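You operate a simulated robot arm through the tools that you are given. There is no shell and no other tool.

The job below is to be done with a simulated robot arm. You get a single attempt, and the scene is never put back.

TASK
Stretch the mesh till its marker meets the green line, then clip it off.
Fine: couple by the brown lever of the mesh frame first; the green clip goes on the yellow mark; wind the crank back and uncouple last. Where these are worked on the way, their far stop is far enough and under half their travel is too little: brown lever of the mesh frame.

Only the result counts: the job must be done as asked and must still hold three seconds after the hand-in. Knocking over, shifting, dropping, spilling or breaking anything else fails it.

THE ROBOT
A 7-joint arm with a two-finger parallel gripper, fixed in place. Base frame: the origin is at the foot of the arm, x ahead of it, y to its left, z up. Units: mm, degrees, N and s.
With the tool pointing down near the work surface it reaches from about 480 to 920 mm from the base axis. Its first joint turns from -115.0 to 115.0 degrees. Payload 3.91 kg.
The tool frame sits at the grasp point between the pads (the TCP): z along the fingers, y along the line on which they close. The tips reach 30 mm beyond it. The gripper opens to 110 mm. The fingers are 20 mm wide and 10 mm thick; the gripper's body (48 by 112 mm) begins 55 mm behind the TCP.
Orientation is that of the tool frame in the base frame, as [roll, pitch, yaw] about the fixed x, y, z axes, in that order (R = Rz(yaw) Ry(pitch) Rx(roll)). With the fingers straight down and closing along the base's y, the tool's x points along the base's -x, its y along +y and its z along -z.

THE INTERFACE
- The arm moves only by the tool play_rows. Its argument "commands" is a list of rows, each an object (a shift or turn left out is 0, a gripper value left out holds the last) with "dp": the shift along the tool's x, y, z in units of 30 mm (1.0 is 30 mm), a list of three; "angular": the turn, a rotation vector about the tool's x, y, z in units of 6 degrees (1.0 is 6 degrees), a list of three. In form: [{"dp": [tx, ty, tz], "angular": [wx, wy, wz]}, ...]. A call has 1 to 20 rows; each row shifts and turns the commanded pose from where the row before left it, along the tool's axes as they then stand. "claw" is the closure in counts, from 0 (fully open) to 255 (shut), set as the call begins (left out, the last holds). A call with a number of a shift or a turn outside -1 to 1 is refused whole. Rows are played at 5 a second. More than 50 mm and 8.6 degrees between two rows, or a gripper value outside its range, and nothing of the call is played. A pose out of reach is approached as far as the arm can. The call stops where the force on the tool passes 50 N (or 10 N more than at its start, if that is more) or the arm is blocked; 0.2 s more then pass. The fingers move at their own pace (about 153 mm/s each) and stop on an object; they squeeze with about 26 N. The grip force told is the motor's: it shows also when the fingers shut on nothing. Time passes only in rows, and 0.2 s behind the last, so rows that do not move let the fingers close. The reply holds the time, the measured pose of the TCP, the force on the tool along the base axes, the opening and the grip force, in the units named above and with some noise, with the torque about the TCP (base axes, N m) and any sound that the robot's microphone picked up.
- Cameras (640 x 400 px; columns grow to the right, rows downward): "scene" is fixed at [400.7, -499.5, 1565.2]; the picture's right is [0.85, -0.52, 0.00], its down [-0.34, -0.56, -0.76] and it looks along [0.40, 0.65, -0.65] (base axes); focal length 362 px, centre (320, 200). "wrist" rides on the gripper at [72, 17, -103] in the tool frame; the picture's right is [-0.23, 0.97, 0.00], its down [-0.76, -0.18, -0.62] and it looks along [-0.61, -0.14, 0.78] (tool axes); focal length 222 px, centre (320, 200). There is no depth. A picture from a camera that has moved, and an enlarged one, comes with that camera's place and axes in the base frame and with its lens.
- snapshot(camera): a new picture of that camera. The clock stands still meanwhile.
- move_column(by): slides the trunk up (or, below 0, down) by that many mm; the arm rides with it, the base frame stays. It gives what a move gives, with no picture.
- close_up(camera, box): a new picture of the part [left, top, right, bottom] of that camera's present view, enlarged. The clock stands still meanwhile.
- finish_job(): hands the job in; it is judged then, once.

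Places have to be worked out from the pictures, the camera data and where the tool is seen. Open the gripper and draw the arm clear of the work before you hand the job in, unless the task says otherwise.

The tools are called as name(argument=value, ...) on one line, values as JSON. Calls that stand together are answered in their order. play_rows: Moves the arm, as the interface text tells. Its arguments: {"type":"object","properties":{"commands":{"type":"array","items":{"type":"object","properties":{"dp":{"type":"array","items":{"type":"number"}},"angular":{"type":"array","items":{"type":"number"}}}}},"claw":{"type":"number"}},"required":["commands"]} The other tools are called the same way: move_column (by) slides the trunk up or down; snapshot (camera) takes a picture; close_up (camera, box) takes an enlarged picture of a part of a camera's view; finish_job () hands the job in.

At the start:

```text
clock: 0.0
eef_pos: [596.1, 294.5, 1162.7]
orientation: [-180.0, 0.0, -180.0]
force: [-0.2, -0.5, -0.3]
torque: [-0.03, 0.02, 0.02]
opening: 110.0
grip_force: 0.1
trunk travel left (down, up): [-650.0, 340.0]
```

scene: 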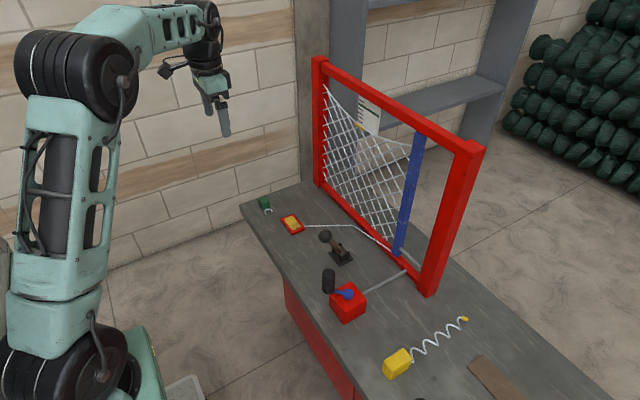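
wrist: 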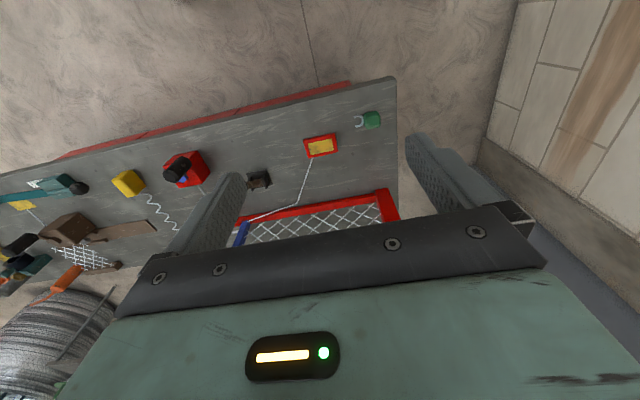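

I'll look closely at the frame and the bench first, to understand the parts before moving.

close_up(camera="scene", box=[230, 40, 500, 210])

close_up(camera="scene", box=[240, 180, 440, 330])

close_up(camera="scene", box=[300, 250, 540, 400])

close_up(camera="wrist", box=[0, 80, 420, 300])

```text
2.35 times, centred on (365, 125) of scene
camera zoom: at [400.7, -499.5, 1565.2], right [0.85, -0.52, 0.0], down [-0.34, -0.56, -0.76], along [0.4, 0.65, -0.65], focal length 852 px, centre (214, 376)
```

zoom: 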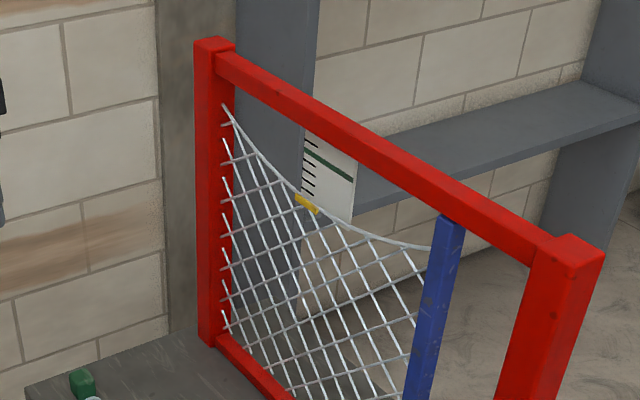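

```text
2.67 times, centred on (340, 255) of scene
camera zoom: at [400.7, -499.5, 1565.2], right [0.85, -0.52, 0.0], down [-0.34, -0.56, -0.76], along [0.4, 0.65, -0.65], focal length 965 px, centre (267, 53)
```

zoom: 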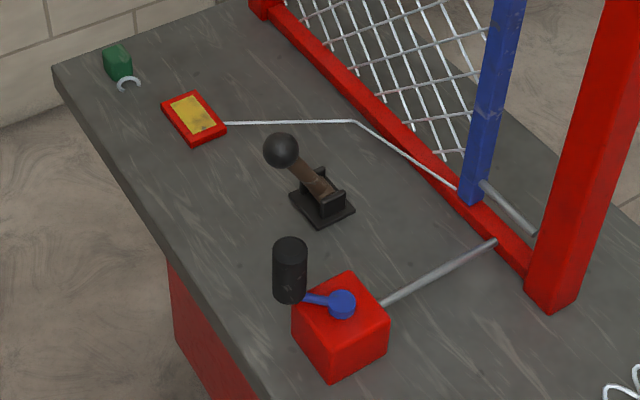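

```text
2.67 times, centred on (420, 325) of scene
camera zoom: at [400.7, -499.5, 1565.2], right [0.85, -0.52, 0.0], down [-0.34, -0.56, -0.76], along [0.4, 0.65, -0.65], focal length 965 px, centre (53, -133)
```

zoom: 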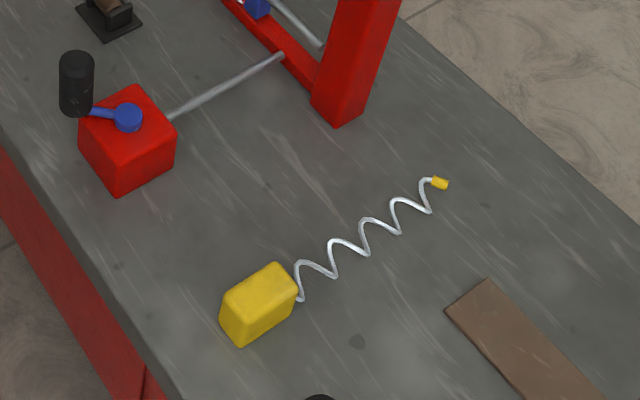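

```text
1.52 times, centred on (210, 190) of wrist
camera zoom: at [525.1, 313.3, 1266.2], right [0.23, 0.97, 0.0], down [0.76, -0.18, 0.62], along [0.61, -0.14, -0.78], focal length 338 px, centre (488, 215)
```

zoom: 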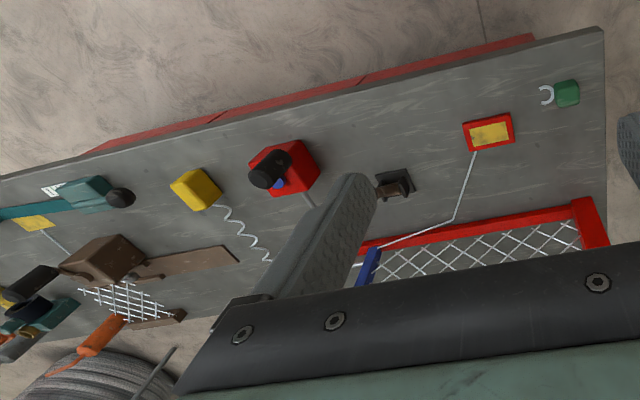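

The two views place the bench top at about z 745, the lever base near (811, 60), the crank hub near (741, -82, 805) with its handle near (702, -51, 848). The yellow mark is near (762, 260, 750) and the green clip near (723, 388, 758). I'll lower the trunk and look closer with the wrist camera.

move_column(by=-150)

```text
clock: 1.8
eef_pos: [597.5, 296.2, 1012.0]
orientation: [-180.0, 0.0, -180.0]
force: [-0.6, -0.7, 0.8]
torque: [-0.02, 0.01, 0.0]
opening: 109.6
grip_force: 0.1
trunk travel left (down, up): [-500.0, 490.0]
```

I'm at z 1012. Next I'll move sideways in -y so the wrist camera sees the lever and crank.

play_rows(commands=[{"dp": [0, -1, 0]}, {"dp": [0, -1, 0]}, {"dp": [0, -1, 0]}, {"dp": [0, -1, 0]}, {"dp": [0, -1, 0]}, {"dp": [0, -1, 0]}, {"dp": [0, -1, 0]}, {"dp": [0, -1, 0]}])

snapshot(camera="wrist")

```text
clock: 3.5
eef_pos: [595.9, 56.4, 1012.8]
orientation: [180.0, 0.0, -179.9]
force: [-0.1, 0.9, 0.8]
torque: [-0.04, 0.01, 0.02]
opening: 110.2
grip_force: 0.1
trunk travel left (down, up): [-500.0, 490.0]
```

```text
taken
camera wrist: at [523.5, 73.4, 1116.3], right [0.23, 0.97, 0.0], down [0.76, -0.18, 0.62], along [0.61, -0.14, -0.78], focal length 222 px, centre (320, 200)
```

wrist: 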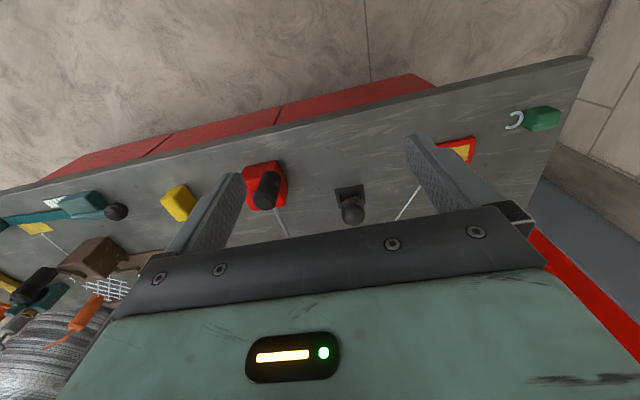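

The lever and crank are in view between the fingers, so I'll enlarge both.

close_up(camera="wrist", box=[220, 140, 400, 250])

close_up(camera="wrist", box=[380, 80, 600, 220])

snapshot(camera="scene")

close_up(camera="scene", box=[300, 220, 380, 270])

```text
3.56 times, centred on (310, 195) of wrist
camera zoom: at [523.5, 73.4, 1116.3], right [0.23, 0.97, 0.0], down [0.76, -0.18, 0.62], along [0.61, -0.14, -0.78], focal length 790 px, centre (356, 218)
```

zoom: 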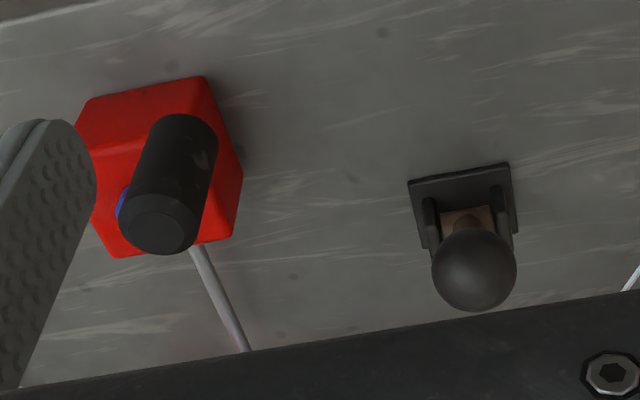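

```text
2.86 times, centred on (490, 150) of wrist
camera zoom: at [523.5, 73.4, 1116.3], right [0.23, 0.97, 0.0], down [0.76, -0.18, 0.62], along [0.61, -0.14, -0.78], focal length 635 px, centre (-166, 343)
```

zoom: 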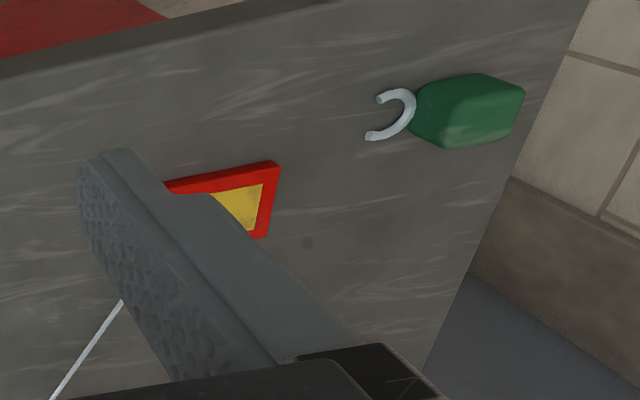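

```text
taken
```

scene: 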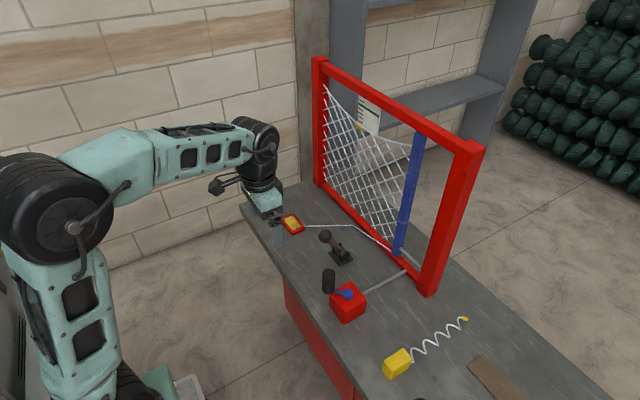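

```text
8.00 times, centred on (340, 245) of scene
camera zoom: at [400.7, -499.5, 1565.2], right [0.85, -0.52, 0.0], down [-0.34, -0.56, -0.76], along [0.4, 0.65, -0.65], focal length 2896 px, centre (160, -160)
```

zoom: 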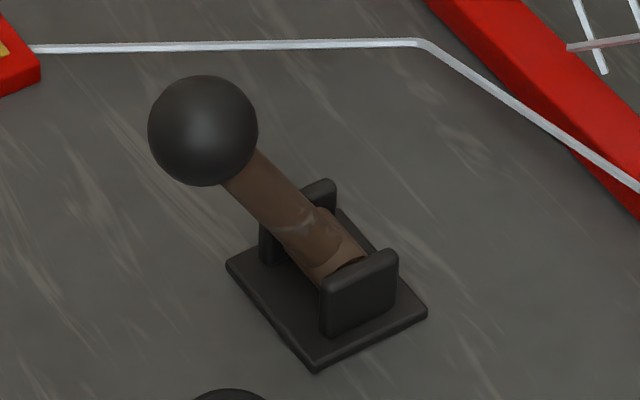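

The lever knob works out at about (767, 71, 858), about 37 mm across, leaning toward the robot from a pivot near (823, 71, 770). It swings in the x-z plane. I'll lower the trunk a little and tilt the tool 36° so it lines up with the shaft and the hand stays clear of the frame.

move_column(by=-80)

play_rows(commands=[{"angular": [0, -1, 0]}, {"angular": [0, -1, 0]}, {"angular": [0, -1, 0]}, {"angular": [0, -1, 0]}, {"angular": [0, -1, 0]}, {"angular": [0, -1, 0]}])

snapshot(camera="wrist")

```text
clock: 4.7
eef_pos: [596.8, 55.0, 933.8]
orientation: [180.0, 0.0, 179.9]
force: [0.3, -0.2, 0.9]
torque: [0.02, -0.04, -0.03]
opening: 110.1
grip_force: 0.0
trunk travel left (down, up): [-420.0, 570.0]
```

```text
clock: 6.1
eef_pos: [595.3, 56.6, 933.5]
orientation: [179.9, 36.1, -179.9]
force: [-0.1, -0.1, 0.6]
torque: [0.02, 0.03, 0.01]
opening: 109.9
grip_force: 0.0
trunk travel left (down, up): [-420.0, 570.0]
```

```text
taken
camera wrist: at [476.3, 73.6, 974.1], right [0.18, 0.97, 0.13], down [0.25, -0.18, 0.95], along [0.95, -0.14, -0.28], focal length 222 px, centre (320, 200)
```

wrist: 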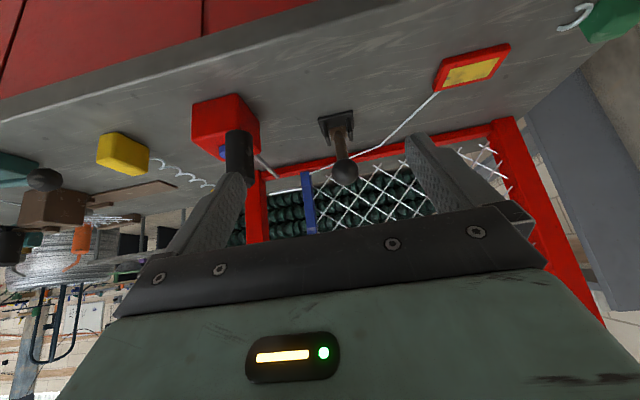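

The lever is clear in this view and the knob estimate agrees at about (767, 70, 856). I'll line the tool up with the shaft, then go in with the gripper still open.

play_rows(commands=[{"dp": [-0.78, 0.11, 0.61]}, {"dp": [-0.78, 0.11, 0.61]}, {"dp": [-0.78, 0.11, 0.61]}, {"dp": [-0.78, 0.11, 0.61]}, {"dp": [0, 0, 1]}, {"dp": [0, 0, 1]}])

snapshot(camera="wrist")

close_up(camera="scene", box=[240, 170, 440, 300])

```text
clock: 7.5
eef_pos: [750.3, 68.5, 880.0]
orientation: [-179.9, 36.1, 180.0]
force: [-0.9, 0.8, 0.6]
torque: [0.04, 0.0, 0.04]
opening: 110.1
grip_force: 0.1
trunk travel left (down, up): [-420.0, 570.0]
```

```text
taken
camera wrist: at [630.9, 87.1, 920.9], right [0.18, 0.97, 0.13], down [0.25, -0.18, 0.95], along [0.95, -0.14, -0.28], focal length 222 px, centre (320, 200)
```

wrist: 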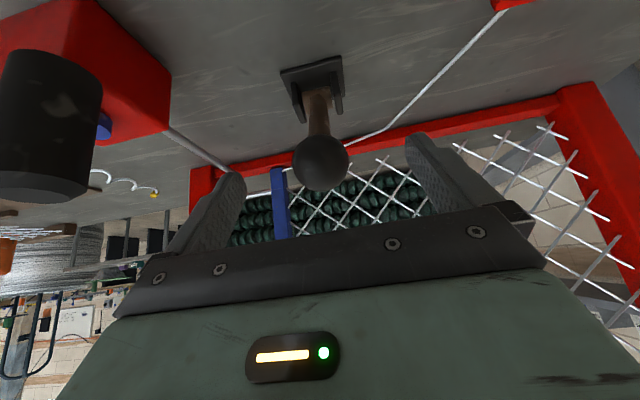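

```text
3.08 times, centred on (340, 235) of scene
camera zoom: at [400.7, -499.5, 1565.2], right [0.85, -0.52, 0.0], down [-0.34, -0.56, -0.76], along [0.4, 0.65, -0.65], focal length 1114 px, centre (258, 92)
```

zoom: 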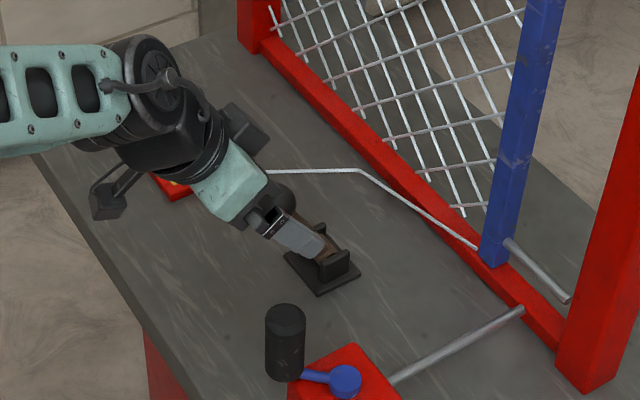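

The knob sits between the fingers at about (765, 71, 857). I'll advance the last 28 mm and close on it.

play_rows(commands=[{"dp": [0, 0.08, 0.9]}])

play_rows(commands=[{}, {}, {}, {}], claw=255)

snapshot(camera="wrist")

```text
clock: 7.9
eef_pos: [764.0, 70.6, 857.9]
orientation: [180.0, 36.0, 179.9]
force: [0.1, 0.7, -0.8]
torque: [-0.03, -0.01, 0.03]
opening: 109.7
grip_force: 0.0
trunk travel left (down, up): [-420.0, 570.0]
```

```text
clock: 8.9
eef_pos: [765.9, 69.3, 858.0]
orientation: [-179.9, 36.0, -180.0]
force: [1.0, -3.2, -0.2]
torque: [-0.01, -0.16, -0.02]
opening: 37.1
grip_force: 45.1
trunk travel left (down, up): [-420.0, 570.0]
```

```text
taken
camera wrist: at [646.5, 88.0, 898.2], right [0.18, 0.97, 0.13], down [0.25, -0.18, 0.95], along [0.95, -0.14, -0.28], focal length 222 px, centre (320, 200)
```

wrist: 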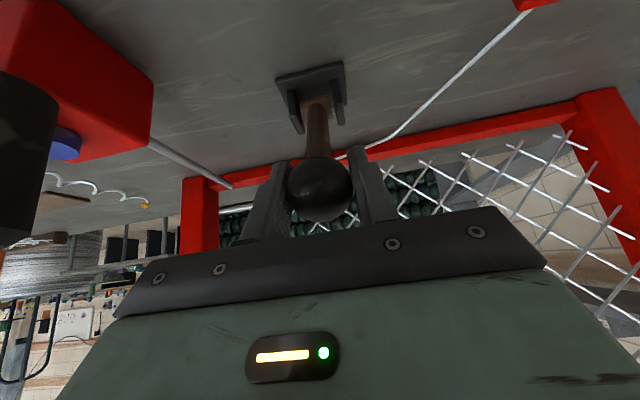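

The fingers stopped at 37 mm on the knob. I'll swing it along its arc toward +x in small steps, watching the force.

play_rows(commands=[{"dp": [-0.388, 0, 0.039]}, {"dp": [-0.411, 0, 0.093]}, {"dp": [-0.394, 0, 0.138]}, {"dp": [-0.374, 0, 0.189]}])

```text
clock: 9.9
eef_pos: [811.6, 69.9, 872.3]
orientation: [-179.9, 35.9, 180.0]
force: [-12.5, -12.0, -7.4]
torque: [-0.04, 1.22, -0.01]
opening: 36.8
grip_force: 45.5
trunk travel left (down, up): [-420.0, 570.0]
```

The lever moves with modest resistance, about 13 N. Continuing along the arc.

play_rows(commands=[{"dp": [-0.352, 0, 0.231]}, {"dp": [-0.317, 0, 0.272]}, {"dp": [-0.285, 0, 0.31]}, {"dp": [-0.243, 0, 0.341]}])

snapshot(camera="wrist")

```text
clock: 10.9
eef_pos: [862.3, 69.0, 869.4]
orientation: [180.0, 36.2, -180.0]
force: [-9.9, -16.9, 8.0]
torque: [-0.11, 1.23, 0.08]
opening: 37.4
grip_force: 45.5
trunk travel left (down, up): [-420.0, 570.0]
```

```text
taken
camera wrist: at [742.7, 88.0, 910.5], right [0.18, 0.97, 0.13], down [0.25, -0.18, 0.95], along [0.95, -0.14, -0.27], focal length 222 px, centre (320, 200)
```

wrist: 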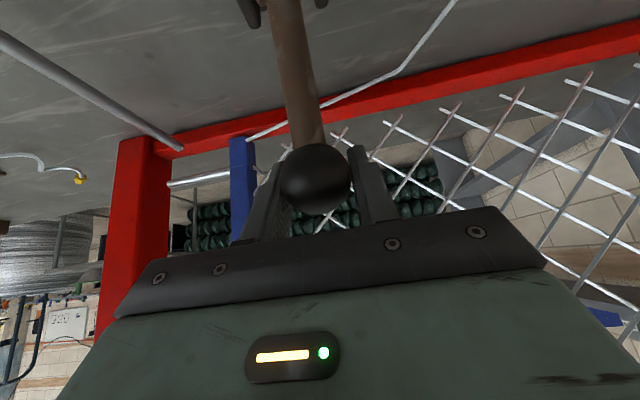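

The lever is past vertical. A side force of -17 N suggests its swing plane is turned slightly toward -y, so I'll ease that way while continuing to the stop.

play_rows(commands=[{"dp": [-0.199, -0.08, 0.367]}, {"dp": [-0.153, -0.08, 0.391]}])

```text
clock: 11.5
eef_pos: [884.2, 69.8, 858.5]
orientation: [179.6, 36.4, 179.9]
force: [-1.3, -1.6, 20.6]
torque: [0.0, 1.22, 0.12]
opening: 36.8
grip_force: 44.9
trunk travel left (down, up): [-420.0, 570.0]
```

The upward force has grown to 20 N, so the lever may be near its stop. I'll check the picture before pushing on.

close_up(camera="scene", box=[280, 170, 440, 280])

snapshot(camera="wrist")

```text
3.64 times, centred on (360, 225) of scene
camera zoom: at [400.7, -499.5, 1565.2], right [0.85, -0.52, 0.0], down [-0.34, -0.56, -0.76], along [0.4, 0.65, -0.65], focal length 1316 px, centre (174, 109)
```

zoom: 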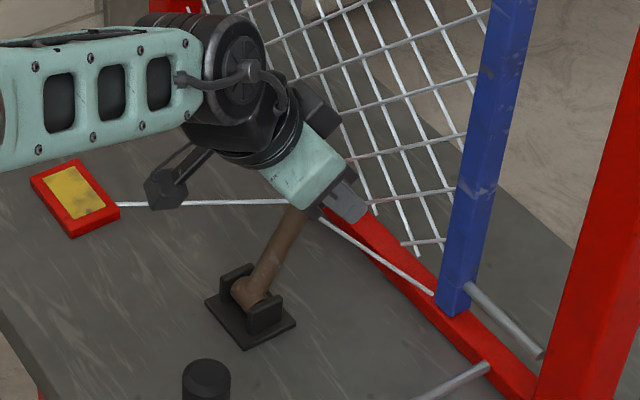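

```text
taken
camera wrist: at [764.3, 87.3, 899.1], right [0.18, 0.97, 0.14], down [0.24, -0.18, 0.95], along [0.95, -0.14, -0.27], focal length 222 px, centre (320, 200)
```

wrist: 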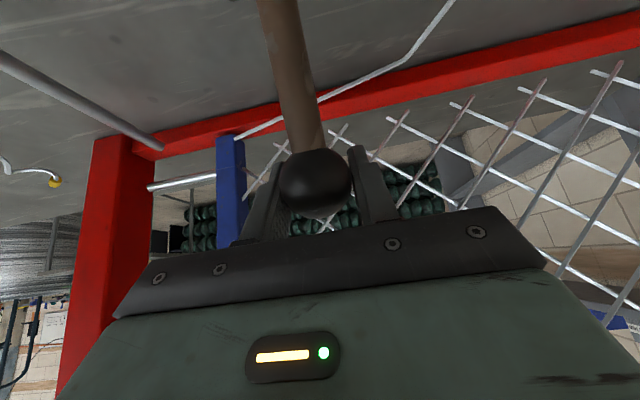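

The lever now leans about 35° the other way, which mirrors the start. I'll try one small step more to confirm the stop.

play_rows(commands=[{"dp": [-0.06, 0, 0.2]}])

```text
clock: 11.9
eef_pos: [887.6, 70.1, 855.8]
orientation: [179.7, 36.4, -179.9]
force: [-11.1, 4.6, 32.9]
torque: [0.01, 1.11, -0.06]
opening: 37.3
grip_force: 45.3
trunk travel left (down, up): [-420.0, 570.0]
```

Force is now 35 N and mostly opposes the motion, so this looks like the stop. One last nudge, then I'll release.

play_rows(commands=[{"dp": [-0.05, 0, 0.1]}])

play_rows(commands=[{}, {}, {}], claw=150)

snapshot(camera="wrist")

```text
clock: 12.3
eef_pos: [888.6, 70.9, 854.9]
orientation: [179.8, 36.2, -179.9]
force: [-21.6, 11.0, 34.4]
torque: [0.03, 0.47, -0.11]
opening: 37.2
grip_force: 45.1
trunk travel left (down, up): [-420.0, 570.0]
```

```text
clock: 13.1
eef_pos: [890.4, 66.1, 849.7]
orientation: [179.9, 36.0, -179.9]
force: [0.2, 2.1, -0.7]
torque: [-0.05, -0.02, -0.04]
opening: 46.2
grip_force: 1.2
trunk travel left (down, up): [-420.0, 570.0]
```

```text
taken
camera wrist: at [772.0, 83.9, 890.7], right [0.18, 0.97, 0.13], down [0.25, -0.18, 0.95], along [0.95, -0.14, -0.28], focal length 222 px, centre (320, 200)
```

wrist: 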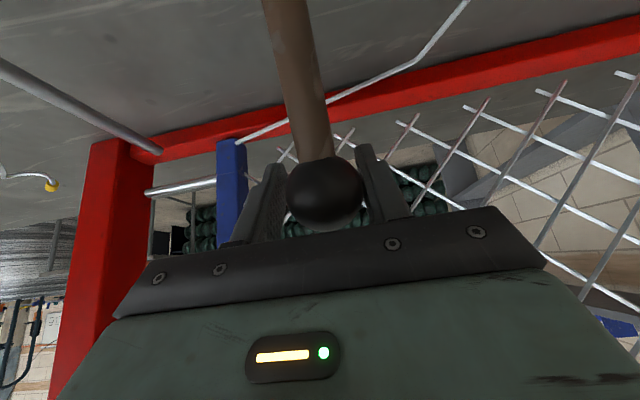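

The lever stays at the far stop. I'll center on the knob, open a bit more, then back off along the tool axis.

play_rows(commands=[{"dp": [0, 0.13, 0]}, {}], claw=100)

play_rows(commands=[{"dp": [0, 0, -0.7]}, {"dp": [0, 0, -1]}, {"dp": [0, 0, -1]}, {"dp": [0.5, 0, -1]}, {"dp": [1, 0, -0.5]}])

snapshot(camera="wrist")

close_up(camera="scene", box=[280, 170, 440, 280])

```text
clock: 13.7
eef_pos: [891.7, 70.4, 849.6]
orientation: [-179.9, 36.0, -179.9]
force: [-0.8, 0.4, -0.3]
torque: [0.01, 0.0, -0.01]
opening: 66.7
grip_force: 0.1
trunk travel left (down, up): [-420.0, 570.0]
```

```text
clock: 14.9
eef_pos: [779.4, 69.5, 925.6]
orientation: [179.9, 35.9, 179.9]
force: [0.7, 0.2, 0.5]
torque: [-0.02, 0.01, -0.01]
opening: 67.1
grip_force: 0.0
trunk travel left (down, up): [-420.0, 570.0]
```

```text
taken
camera wrist: at [661.5, 87.3, 967.0], right [0.18, 0.97, 0.13], down [0.25, -0.18, 0.95], along [0.95, -0.14, -0.28], focal length 222 px, centre (320, 200)
```

wrist: 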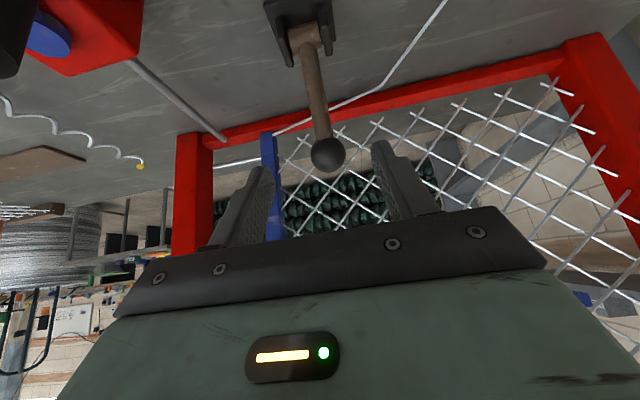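

```text
3.64 times, centred on (360, 225) of scene
camera zoom: at [400.7, -499.5, 1565.2], right [0.85, -0.52, 0.0], down [-0.34, -0.56, -0.76], along [0.4, 0.65, -0.65], focal length 1316 px, centre (174, 109)
```

zoom: 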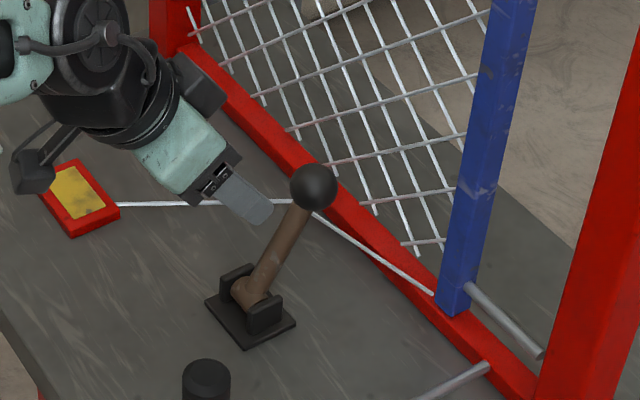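

The lever is fully over and free of the hand. Next I'll move above the crank handle at about (702, -48) and bring the tool upright.

play_rows(commands=[{"dp": [0.47, -0.98, -0.445]}, {"dp": [0.47, -0.98, -0.445]}, {"dp": [0.47, -0.98, -0.445]}, {"dp": [0.47, -0.98, -0.445]}, {"angular": [0, 1, 0]}, {"angular": [0, 1, 0]}, {"angular": [0, 1, 0]}, {"angular": [0, 1, 0]}, {"angular": [0, 1, 0]}, {"angular": [0, 1, 0]}], claw=60)

snapshot(camera="wrist")

snapshot(camera="scene")

```text
clock: 17.1
eef_pos: [702.4, -47.1, 935.6]
orientation: [179.9, -0.2, 180.0]
force: [-0.2, 1.3, 0.1]
torque: [0.04, 0.0, 0.02]
opening: 84.2
grip_force: 0.0
trunk travel left (down, up): [-420.0, 570.0]
```

```text
taken
camera wrist: at [631.5, -29.7, 1039.2], right [0.23, 0.97, 0.0], down [0.76, -0.18, 0.62], along [0.6, -0.14, -0.78], focal length 222 px, centre (320, 200)
```

wrist: 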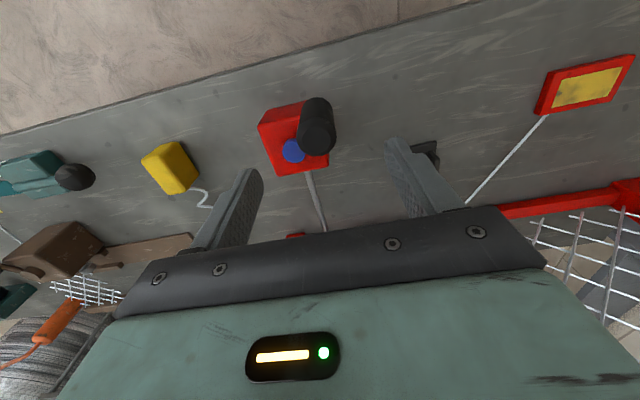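

```text
taken
```

scene: 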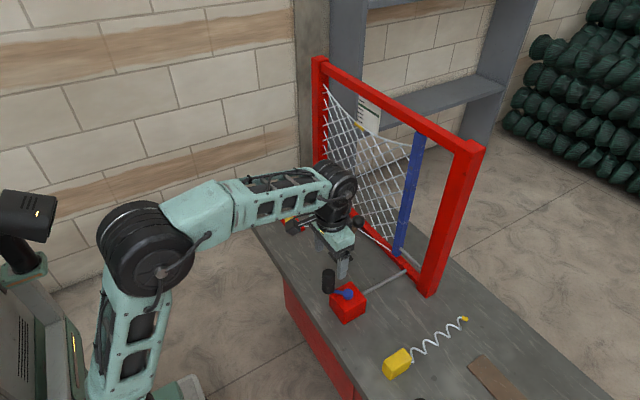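

From here both the marker and the scale are visible in the scene camera. The handle is centred between the fingers at about (700, -47), top near z 875, so I'll descend and grip it at z about 850.

play_rows(commands=[{"dp": [0.03, 0, 0.95]}, {"dp": [0.03, 0, 0.95]}, {"dp": [0, 0, 0.9]}])

snapshot(camera="wrist")

close_up(camera="scene", box=[290, 210, 410, 330])

```text
clock: 17.9
eef_pos: [702.3, -46.1, 851.9]
orientation: [-180.0, 0.0, -180.0]
force: [-0.7, 0.2, 0.0]
torque: [-0.01, -0.05, 0.03]
opening: 84.2
grip_force: 0.1
trunk travel left (down, up): [-420.0, 570.0]
```

```text
taken
camera wrist: at [630.0, -28.1, 955.1], right [0.23, 0.97, 0.0], down [0.76, -0.18, 0.62], along [0.61, -0.14, -0.78], focal length 222 px, centre (320, 200)
```

wrist: 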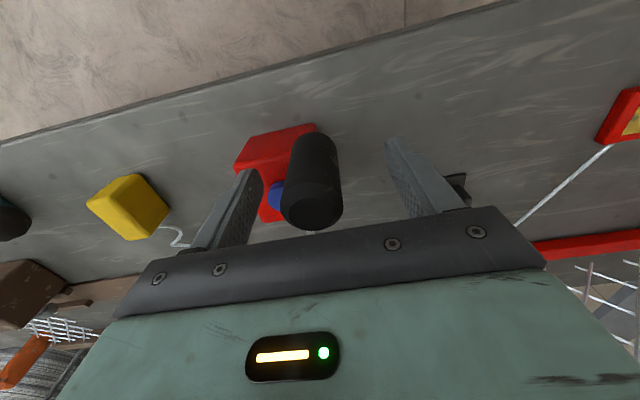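

```text
3.33 times, centred on (350, 270) of scene
camera zoom: at [400.7, -499.5, 1565.2], right [0.85, -0.52, 0.0], down [-0.34, -0.56, -0.76], along [0.4, 0.65, -0.65], focal length 1206 px, centre (220, -33)
```

zoom: 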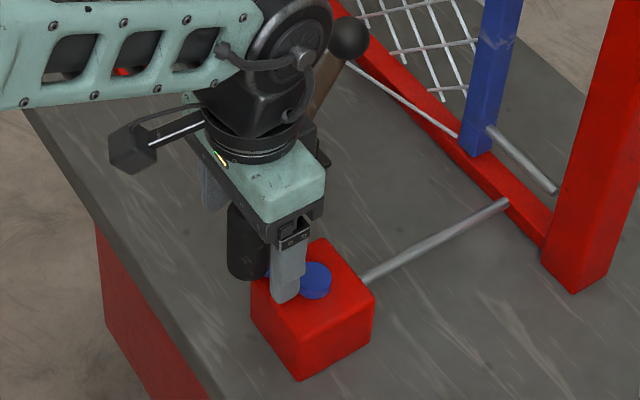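

The handle centre reads about (697, -47) here. I'll shift a few mm and close the gripper.

play_rows(commands=[{"dp": [0.13, -0.04, 0]}])

play_rows(commands=[{}, {}, {}], claw=255)

snapshot(camera="wrist")

close_up(camera="scene", box=[310, 80, 430, 155])

```text
clock: 18.3
eef_pos: [697.1, -46.8, 852.4]
orientation: [-179.9, 0.1, 180.0]
force: [0.4, 0.4, 0.5]
torque: [0.01, -0.04, 0.0]
opening: 84.2
grip_force: 0.1
trunk travel left (down, up): [-420.0, 570.0]
```

```text
clock: 19.1
eef_pos: [698.0, -48.8, 852.5]
orientation: [180.0, 0.1, 179.9]
force: [0.1, -14.6, -0.5]
torque: [0.84, 0.01, -0.06]
opening: 31.4
grip_force: 45.4
trunk travel left (down, up): [-420.0, 570.0]
```

```text
taken
camera wrist: at [625.4, -31.4, 955.4], right [0.23, 0.97, 0.0], down [0.76, -0.18, 0.62], along [0.61, -0.14, -0.78], focal length 222 px, centre (320, 200)
```

wrist: 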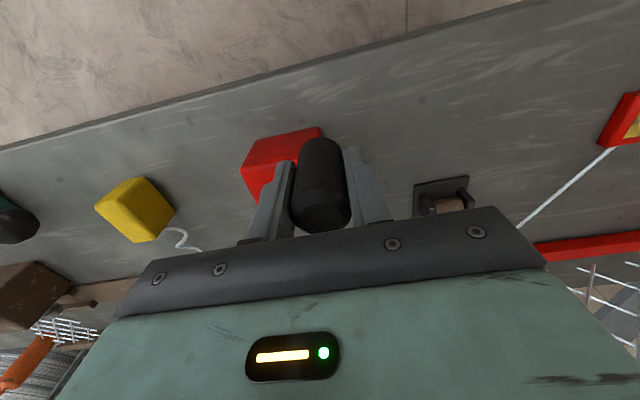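

```text
5.33 times, centred on (370, 118) of scene
camera zoom: at [400.7, -499.5, 1565.2], right [0.85, -0.52, 0.0], down [-0.34, -0.56, -0.76], along [0.4, 0.65, -0.65], focal length 1930 px, centre (53, 640)
```

zoom: 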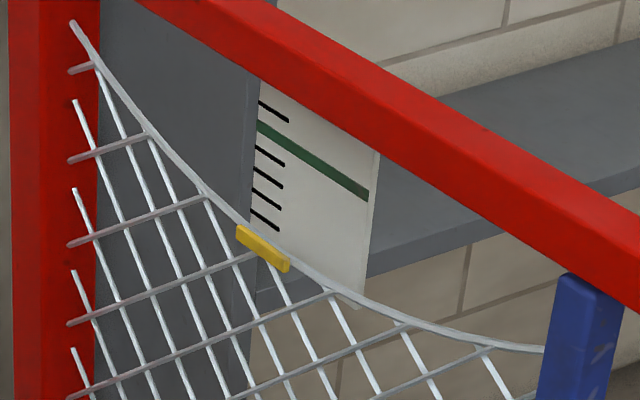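

The handle is gripped at 31 mm opening, centre about (698, -49), with the hub near (735, -84), so the crank radius is about 50 mm. I'll try 40° clockwise first and watch the force and the marker.

play_rows(commands=[{"dp": [-0.217, 0.19, 0]}, {"dp": [-0.247, 0.153, 0]}, {"dp": [-0.27, 0.107, 0]}, {"dp": [-0.287, 0.06, 0]}])

snapshot(camera="wrist")

close_up(camera="scene", box=[310, 80, 430, 155])

close_up(camera="scene", box=[300, 210, 420, 330])

```text
clock: 19.6
eef_pos: [698.0, -48.7, 852.8]
orientation: [-179.5, -1.0, 179.6]
force: [-17.3, -13.0, 11.3]
torque: [1.36, 0.22, -0.03]
opening: 31.6
grip_force: 44.6
trunk travel left (down, up): [-420.0, 570.0]
stopped in row 2: the force on the tool passed its limit at 57 N (the readings are from after the stop); the commanded pose is now the measured one
```

```text
taken
camera wrist: at [627.8, -29.9, 956.4], right [0.23, 0.97, -0.01], down [0.77, -0.18, 0.61], along [0.59, -0.15, -0.79], focal length 222 px, centre (320, 200)
```

wrist: 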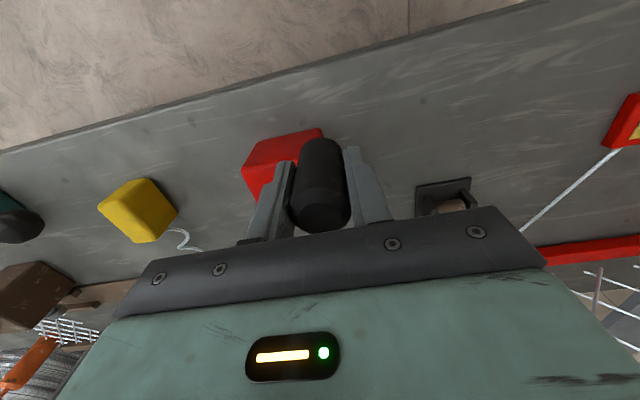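

```text
5.33 times, centred on (370, 118) of scene
camera zoom: at [400.7, -499.5, 1565.2], right [0.85, -0.52, 0.0], down [-0.34, -0.56, -0.76], along [0.4, 0.65, -0.65], focal length 1930 px, centre (53, 640)
```

zoom: 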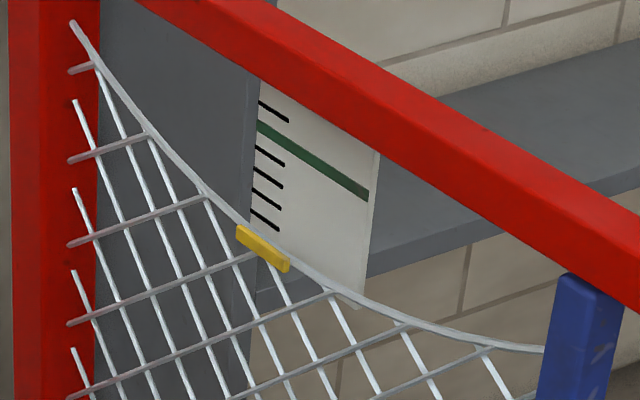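

```text
3.33 times, centred on (360, 270) of scene
camera zoom: at [400.7, -499.5, 1565.2], right [0.85, -0.52, 0.0], down [-0.34, -0.56, -0.76], along [0.4, 0.65, -0.65], focal length 1206 px, centre (187, -33)
```

zoom: 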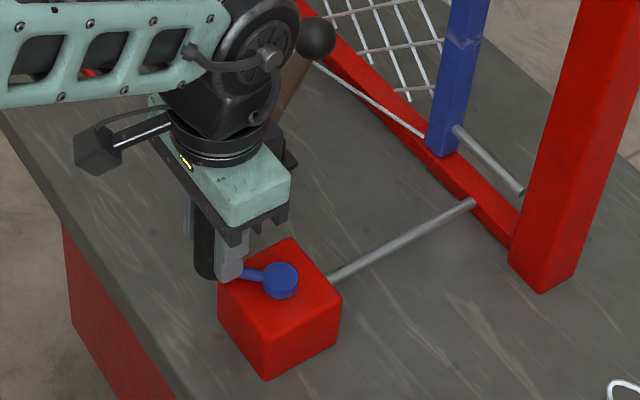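

Clockwise is blocked at once and nothing moved, so this is the start stop. I'll wind counter-clockwise in small steps.

play_rows(commands=[{"dp": [0.18, -0.23, 0]}, {"dp": [0.14, -0.253, 0]}, {"dp": [0.09, -0.277, 0]}])

close_up(camera="scene", box=[310, 80, 430, 155])

close_up(camera="scene", box=[300, 210, 420, 330])

```text
clock: 20.4
eef_pos: [685.6, -69.5, 852.1]
orientation: [-179.6, -1.0, 179.7]
force: [-15.1, 7.6, 10.0]
torque: [1.79, -0.45, 0.02]
opening: 31.4
grip_force: 45.2
trunk travel left (down, up): [-420.0, 570.0]
```

```text
5.33 times, centred on (370, 118) of scene
camera zoom: at [400.7, -499.5, 1565.2], right [0.85, -0.52, 0.0], down [-0.34, -0.56, -0.76], along [0.4, 0.65, -0.65], focal length 1930 px, centre (53, 640)
```

zoom: 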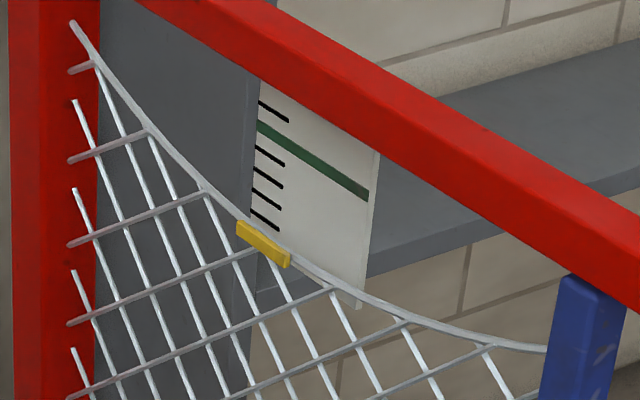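

```text
3.33 times, centred on (360, 270) of scene
camera zoom: at [400.7, -499.5, 1565.2], right [0.85, -0.52, 0.0], down [-0.34, -0.56, -0.76], along [0.4, 0.65, -0.65], focal length 1206 px, centre (187, -33)
```

zoom: 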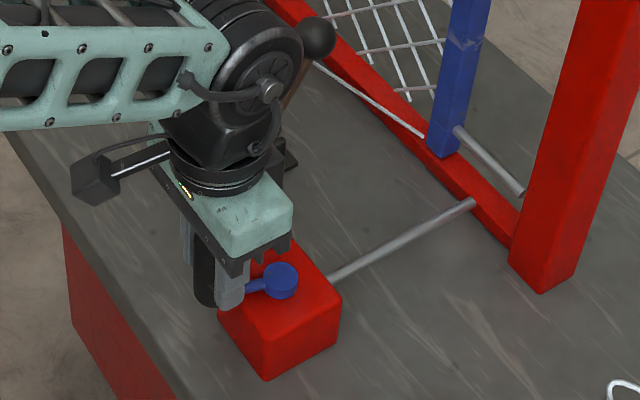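

Counter-clockwise works: the marker rose slightly and the blue bar moved to the right. I'll continue the circle about (735, -84) with a radius of about 51.

play_rows(commands=[{"dp": [0.06, -0.29, 0]}, {"dp": [0.007, -0.297, 0]}, {"dp": [-0.043, -0.293, 0]}, {"dp": [-0.097, -0.28, 0]}, {"dp": [-0.14, -0.26, 0]}])

```text
clock: 21.6
eef_pos: [693.4, -114.7, 852.2]
orientation: [-179.5, -0.8, 179.6]
force: [-21.8, -15.8, 12.8]
torque: [1.12, 0.12, -0.03]
opening: 31.7
grip_force: 45.0
trunk travel left (down, up): [-420.0, 570.0]
```

The three measured points fit a circle centred at (734, -84) with radius 51. I'll keep winding with those numbers.

play_rows(commands=[{"dp": [-0.177, -0.243, 0]}, {"dp": [-0.233, -0.19, 0]}, {"dp": [-0.263, -0.15, 0]}, {"dp": [-0.283, -0.103, 0]}, {"dp": [-0.297, -0.05, 0]}, {"dp": [-0.303, 0, 0]}])

close_up(camera="scene", box=[310, 80, 430, 155])

snapshot(camera="wrist")

```text
clock: 22.9
eef_pos: [740.7, -135.5, 852.3]
orientation: [-179.7, -0.5, 179.7]
force: [0.3, -10.5, 15.4]
torque: [1.1, -0.13, 0.0]
opening: 31.3
grip_force: 45.0
trunk travel left (down, up): [-420.0, 570.0]
```

```text
5.33 times, centred on (370, 118) of scene
camera zoom: at [400.7, -499.5, 1565.2], right [0.85, -0.52, 0.0], down [-0.34, -0.56, -0.76], along [0.4, 0.65, -0.65], focal length 1930 px, centre (53, 640)
```

zoom: 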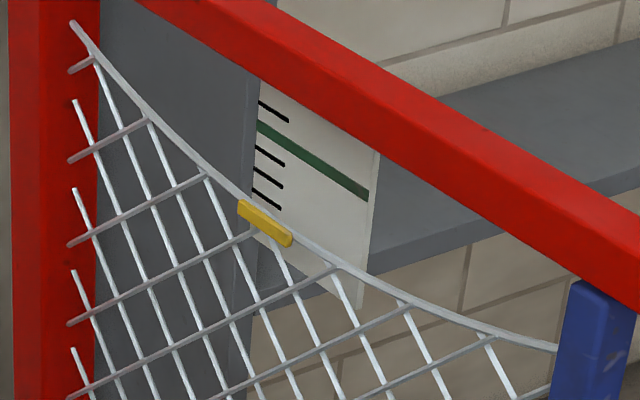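

```text
taken
camera wrist: at [669.4, -115.6, 955.7], right [0.23, 0.97, -0.01], down [0.77, -0.18, 0.62], along [0.6, -0.15, -0.79], focal length 222 px, centre (320, 200)
```

wrist: 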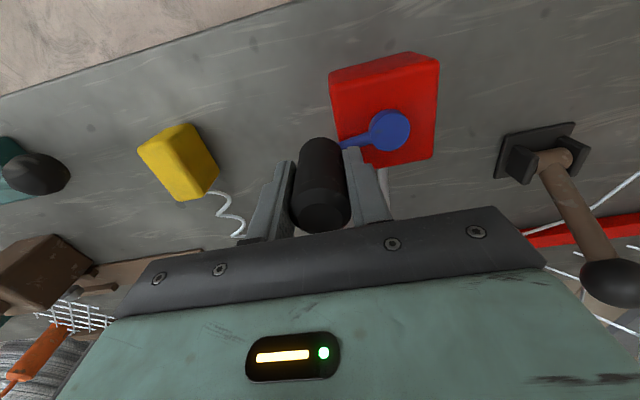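

After about 140° the marker has risen about 26 px in the zoom. The scale sits behind the mesh, so this oblique view has parallax. I'll let go of the crank, check that it holds, and take a level view with the wrist camera.

play_rows(commands=[{}, {}, {}], claw=140)

play_rows(commands=[{"dp": [0, 0, -1]}, {"dp": [0, 0, -1]}, {"dp": [0, 0, -1]}, {"dp": [0, 0, -1]}])

snapshot(camera="wrist")

close_up(camera="scene", box=[310, 80, 430, 155])

```text
clock: 23.8
eef_pos: [739.8, -134.6, 850.7]
orientation: [-179.5, -0.8, 179.7]
force: [0.7, 0.6, 0.2]
torque: [0.0, 0.02, 0.0]
opening: 49.4
grip_force: 0.0
trunk travel left (down, up): [-420.0, 570.0]
```

```text
clock: 24.8
eef_pos: [742.3, -134.1, 972.4]
orientation: [-179.6, -0.9, 179.7]
force: [0.5, 0.2, -0.1]
torque: [0.03, -0.01, -0.01]
opening: 49.5
grip_force: 0.1
trunk travel left (down, up): [-420.0, 570.0]
```

```text
taken
camera wrist: at [672.0, -114.3, 1077.4], right [0.23, 0.97, -0.01], down [0.77, -0.18, 0.61], along [0.59, -0.15, -0.79], focal length 222 px, centre (320, 200)
```

wrist: 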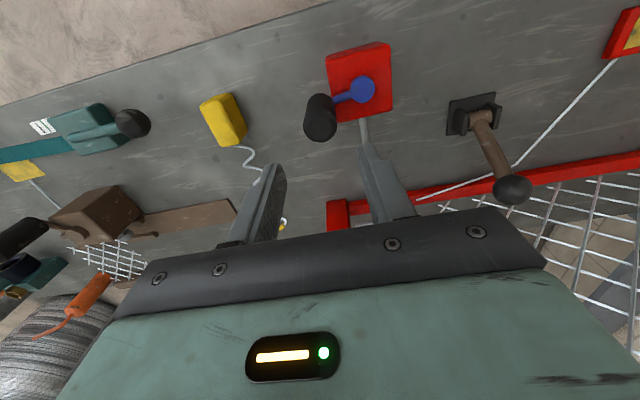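

```text
5.33 times, centred on (370, 118) of scene
camera zoom: at [400.7, -499.5, 1565.2], right [0.85, -0.52, 0.0], down [-0.34, -0.56, -0.76], along [0.4, 0.65, -0.65], focal length 1930 px, centre (53, 640)
```

zoom: 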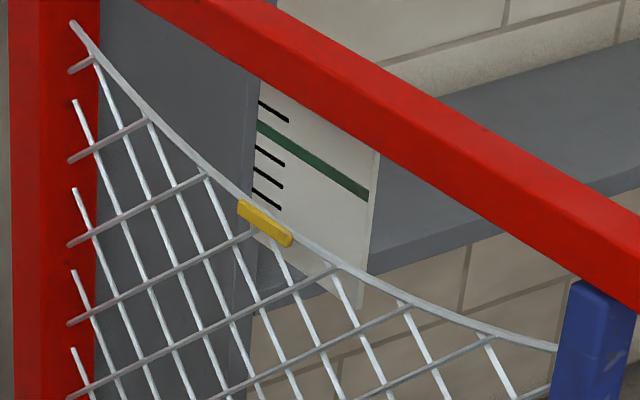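

The crank and mesh hold by themselves. I'll raise the trunk 150 mm, travel to y about 200 and tilt about 54° so the wrist camera looks level at the scale.

move_column(by=150)

play_rows(commands=[{"dp": [0, 1, 0], "angular": [0, -1, 0]}, {"dp": [0, 1, 0], "angular": [0, -1, 0]}, {"dp": [0, 1, 0], "angular": [0, -1, 0]}, {"dp": [0, 1, 0], "angular": [0, -1, 0]}, {"dp": [0, 1, 0], "angular": [0, -1, 0]}, {"dp": [0, 1, 0], "angular": [0, -1, 0]}, {"dp": [0, 1, 0], "angular": [0, -1, 0]}, {"dp": [0, 1, 0], "angular": [0, -1, 0]}, {"dp": [0, 1, 0], "angular": [0, -1, 0]}, {"dp": [0, 1, 0]}, {"dp": [0, 1, 0]}])

snapshot(camera="wrist")

```text
clock: 26.5
eef_pos: [743.8, -133.1, 1122.3]
orientation: [-179.6, -0.8, 179.7]
force: [-0.7, 0.0, 0.1]
torque: [0.01, 0.01, 0.01]
opening: 49.5
grip_force: 0.0
trunk travel left (down, up): [-570.0, 420.0]
```

```text
clock: 28.9
eef_pos: [743.7, 198.3, 1120.2]
orientation: [-179.3, 53.1, -179.8]
force: [-0.6, -0.8, -0.1]
torque: [0.01, 0.02, 0.01]
opening: 49.5
grip_force: 0.2
trunk travel left (down, up): [-570.0, 420.0]
```

```text
taken
camera wrist: at [617.9, 216.1, 1124.0], right [0.14, 0.97, 0.18], down [-0.04, -0.17, 0.98], along [0.99, -0.15, 0.02], focal length 222 px, centre (320, 200)
```

wrist: 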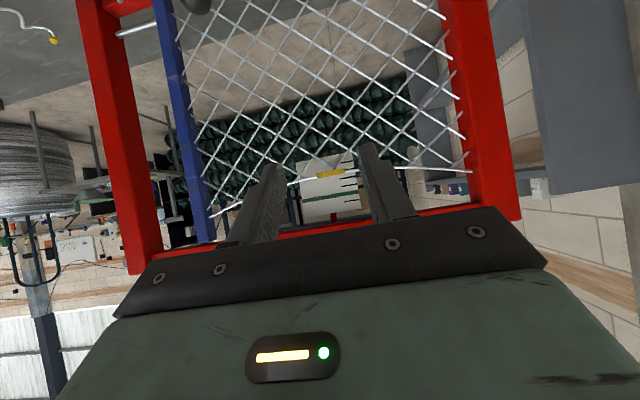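

close_up(camera="wrist", box=[280, 145, 380, 225])

```text
5.00 times, centred on (330, 185) of wrist
camera zoom: at [617.9, 216.1, 1124.0], right [0.14, 0.97, 0.18], down [-0.04, -0.17, 0.98], along [0.99, -0.15, 0.02], focal length 1111 px, centre (270, 275)
```

zoom: 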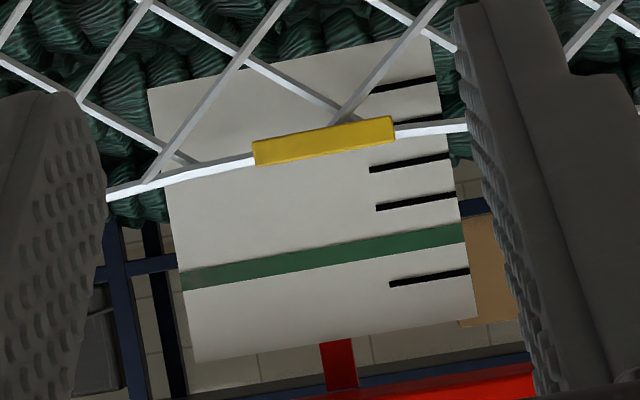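

In the level view the green line is at about z 1128 and the marker at about 1094, so it must rise about 33 mm. That corresponds to marker row ≈162 in my scene zoom. I'll return to the crank by reversing the path.

play_rows(commands=[{"dp": [0, -1, 0]}, {"dp": [0, -1, 0]}, {"dp": [0, -1, 0], "angular": [0, 1, 0]}, {"dp": [0, -1, 0], "angular": [0, 1, 0]}, {"dp": [0, -1, 0], "angular": [0, 1, 0]}, {"dp": [0, -1, 0], "angular": [0, 1, 0]}, {"dp": [0, -1, 0], "angular": [0, 1, 0]}, {"dp": [0, -1, 0], "angular": [0, 1, 0]}, {"dp": [0, -1, 0], "angular": [0, 1, 0]}, {"dp": [0, -1, 0], "angular": [0, 1, 0]}, {"dp": [0, -1, 0], "angular": [0, 1, 0]}])

move_column(by=-150)

snapshot(camera="wrist")

```text
clock: 31.3
eef_pos: [740.9, -132.6, 1121.2]
orientation: [-179.6, -1.0, 179.6]
force: [-1.6, 0.7, 0.0]
torque: [-0.01, -0.01, 0.01]
opening: 49.6
grip_force: 0.1
trunk travel left (down, up): [-570.0, 420.0]
```

```text
clock: 33.0
eef_pos: [741.4, -134.3, 970.2]
orientation: [-179.6, -0.8, 179.6]
force: [0.4, 0.6, -0.1]
torque: [0.02, -0.03, 0.02]
opening: 49.7
grip_force: 0.1
trunk travel left (down, up): [-420.0, 570.0]
```

```text
taken
camera wrist: at [670.0, -114.1, 1075.9], right [0.23, 0.97, -0.01], down [0.77, -0.18, 0.61], along [0.6, -0.15, -0.79], focal length 222 px, centre (320, 200)
```

wrist: 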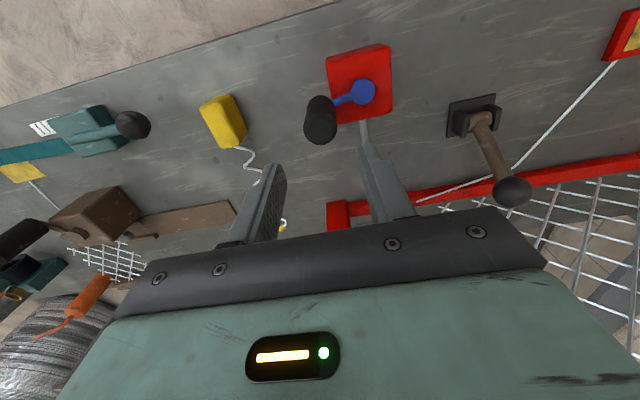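

The view matches the one at release, so the handle hasn't moved. I'll descend and regrip it.

play_rows(commands=[{"dp": [0, 0, 1], "angular": [0, -0.13, 0]}, {"dp": [0, 0, 1]}, {"dp": [0.03, 0, 1]}, {"dp": [0, 0, 0.9]}])

play_rows(commands=[{}, {}, {}], claw=255)

snapshot(camera="wrist")

```text
clock: 34.0
eef_pos: [738.3, -134.1, 854.6]
orientation: [-179.6, -0.1, 179.6]
force: [-0.4, -0.4, 0.4]
torque: [-0.04, -0.04, 0.02]
opening: 49.6
grip_force: 0.1
trunk travel left (down, up): [-420.0, 570.0]
```

```text
clock: 34.9
eef_pos: [739.6, -135.0, 855.9]
orientation: [-179.6, -0.1, 179.7]
force: [2.3, -3.0, -2.9]
torque: [1.28, -0.19, 0.0]
opening: 31.4
grip_force: 45.1
trunk travel left (down, up): [-420.0, 570.0]
```

```text
taken
camera wrist: at [666.4, -115.4, 958.8], right [0.23, 0.97, -0.01], down [0.76, -0.18, 0.62], along [0.61, -0.15, -0.78], focal length 222 px, centre (320, 200)
```

wrist: 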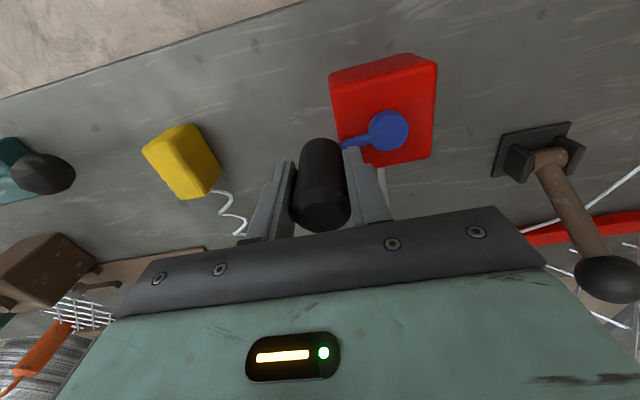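

The handle is gripped again. I'll continue counter-clockwise by 60° and read the forces.

play_rows(commands=[{"dp": [-0.29, 0.058, 0]}, {"dp": [-0.277, 0.108, 0]}, {"dp": [-0.253, 0.153, 0]}, {"dp": [-0.223, 0.197, 0]}, {"dp": [-0.183, 0.23, 0]}, {"dp": [-0.143, 0.26, 0]}])

close_up(camera="scene", box=[310, 80, 430, 155])

```text
clock: 36.2
eef_pos: [777.8, -101.6, 855.2]
orientation: [-179.7, -0.2, 179.8]
force: [-28.9, 9.8, 11.7]
torque: [1.47, -0.04, 0.05]
opening: 31.4
grip_force: 45.0
trunk travel left (down, up): [-420.0, 570.0]
```

```text
5.33 times, centred on (370, 118) of scene
camera zoom: at [400.7, -499.5, 1565.2], right [0.85, -0.52, 0.0], down [-0.34, -0.56, -0.76], along [0.4, 0.65, -0.65], focal length 1930 px, centre (53, 640)
```

zoom: 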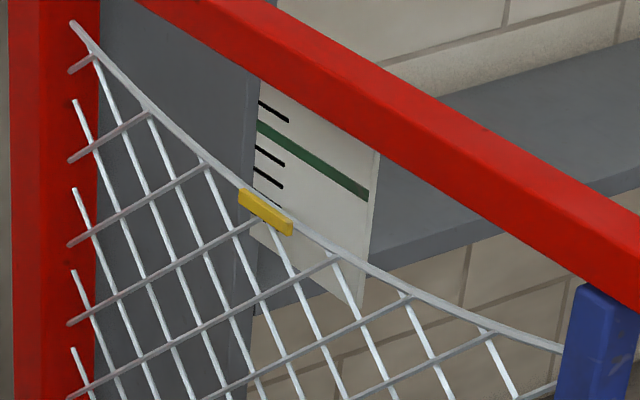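

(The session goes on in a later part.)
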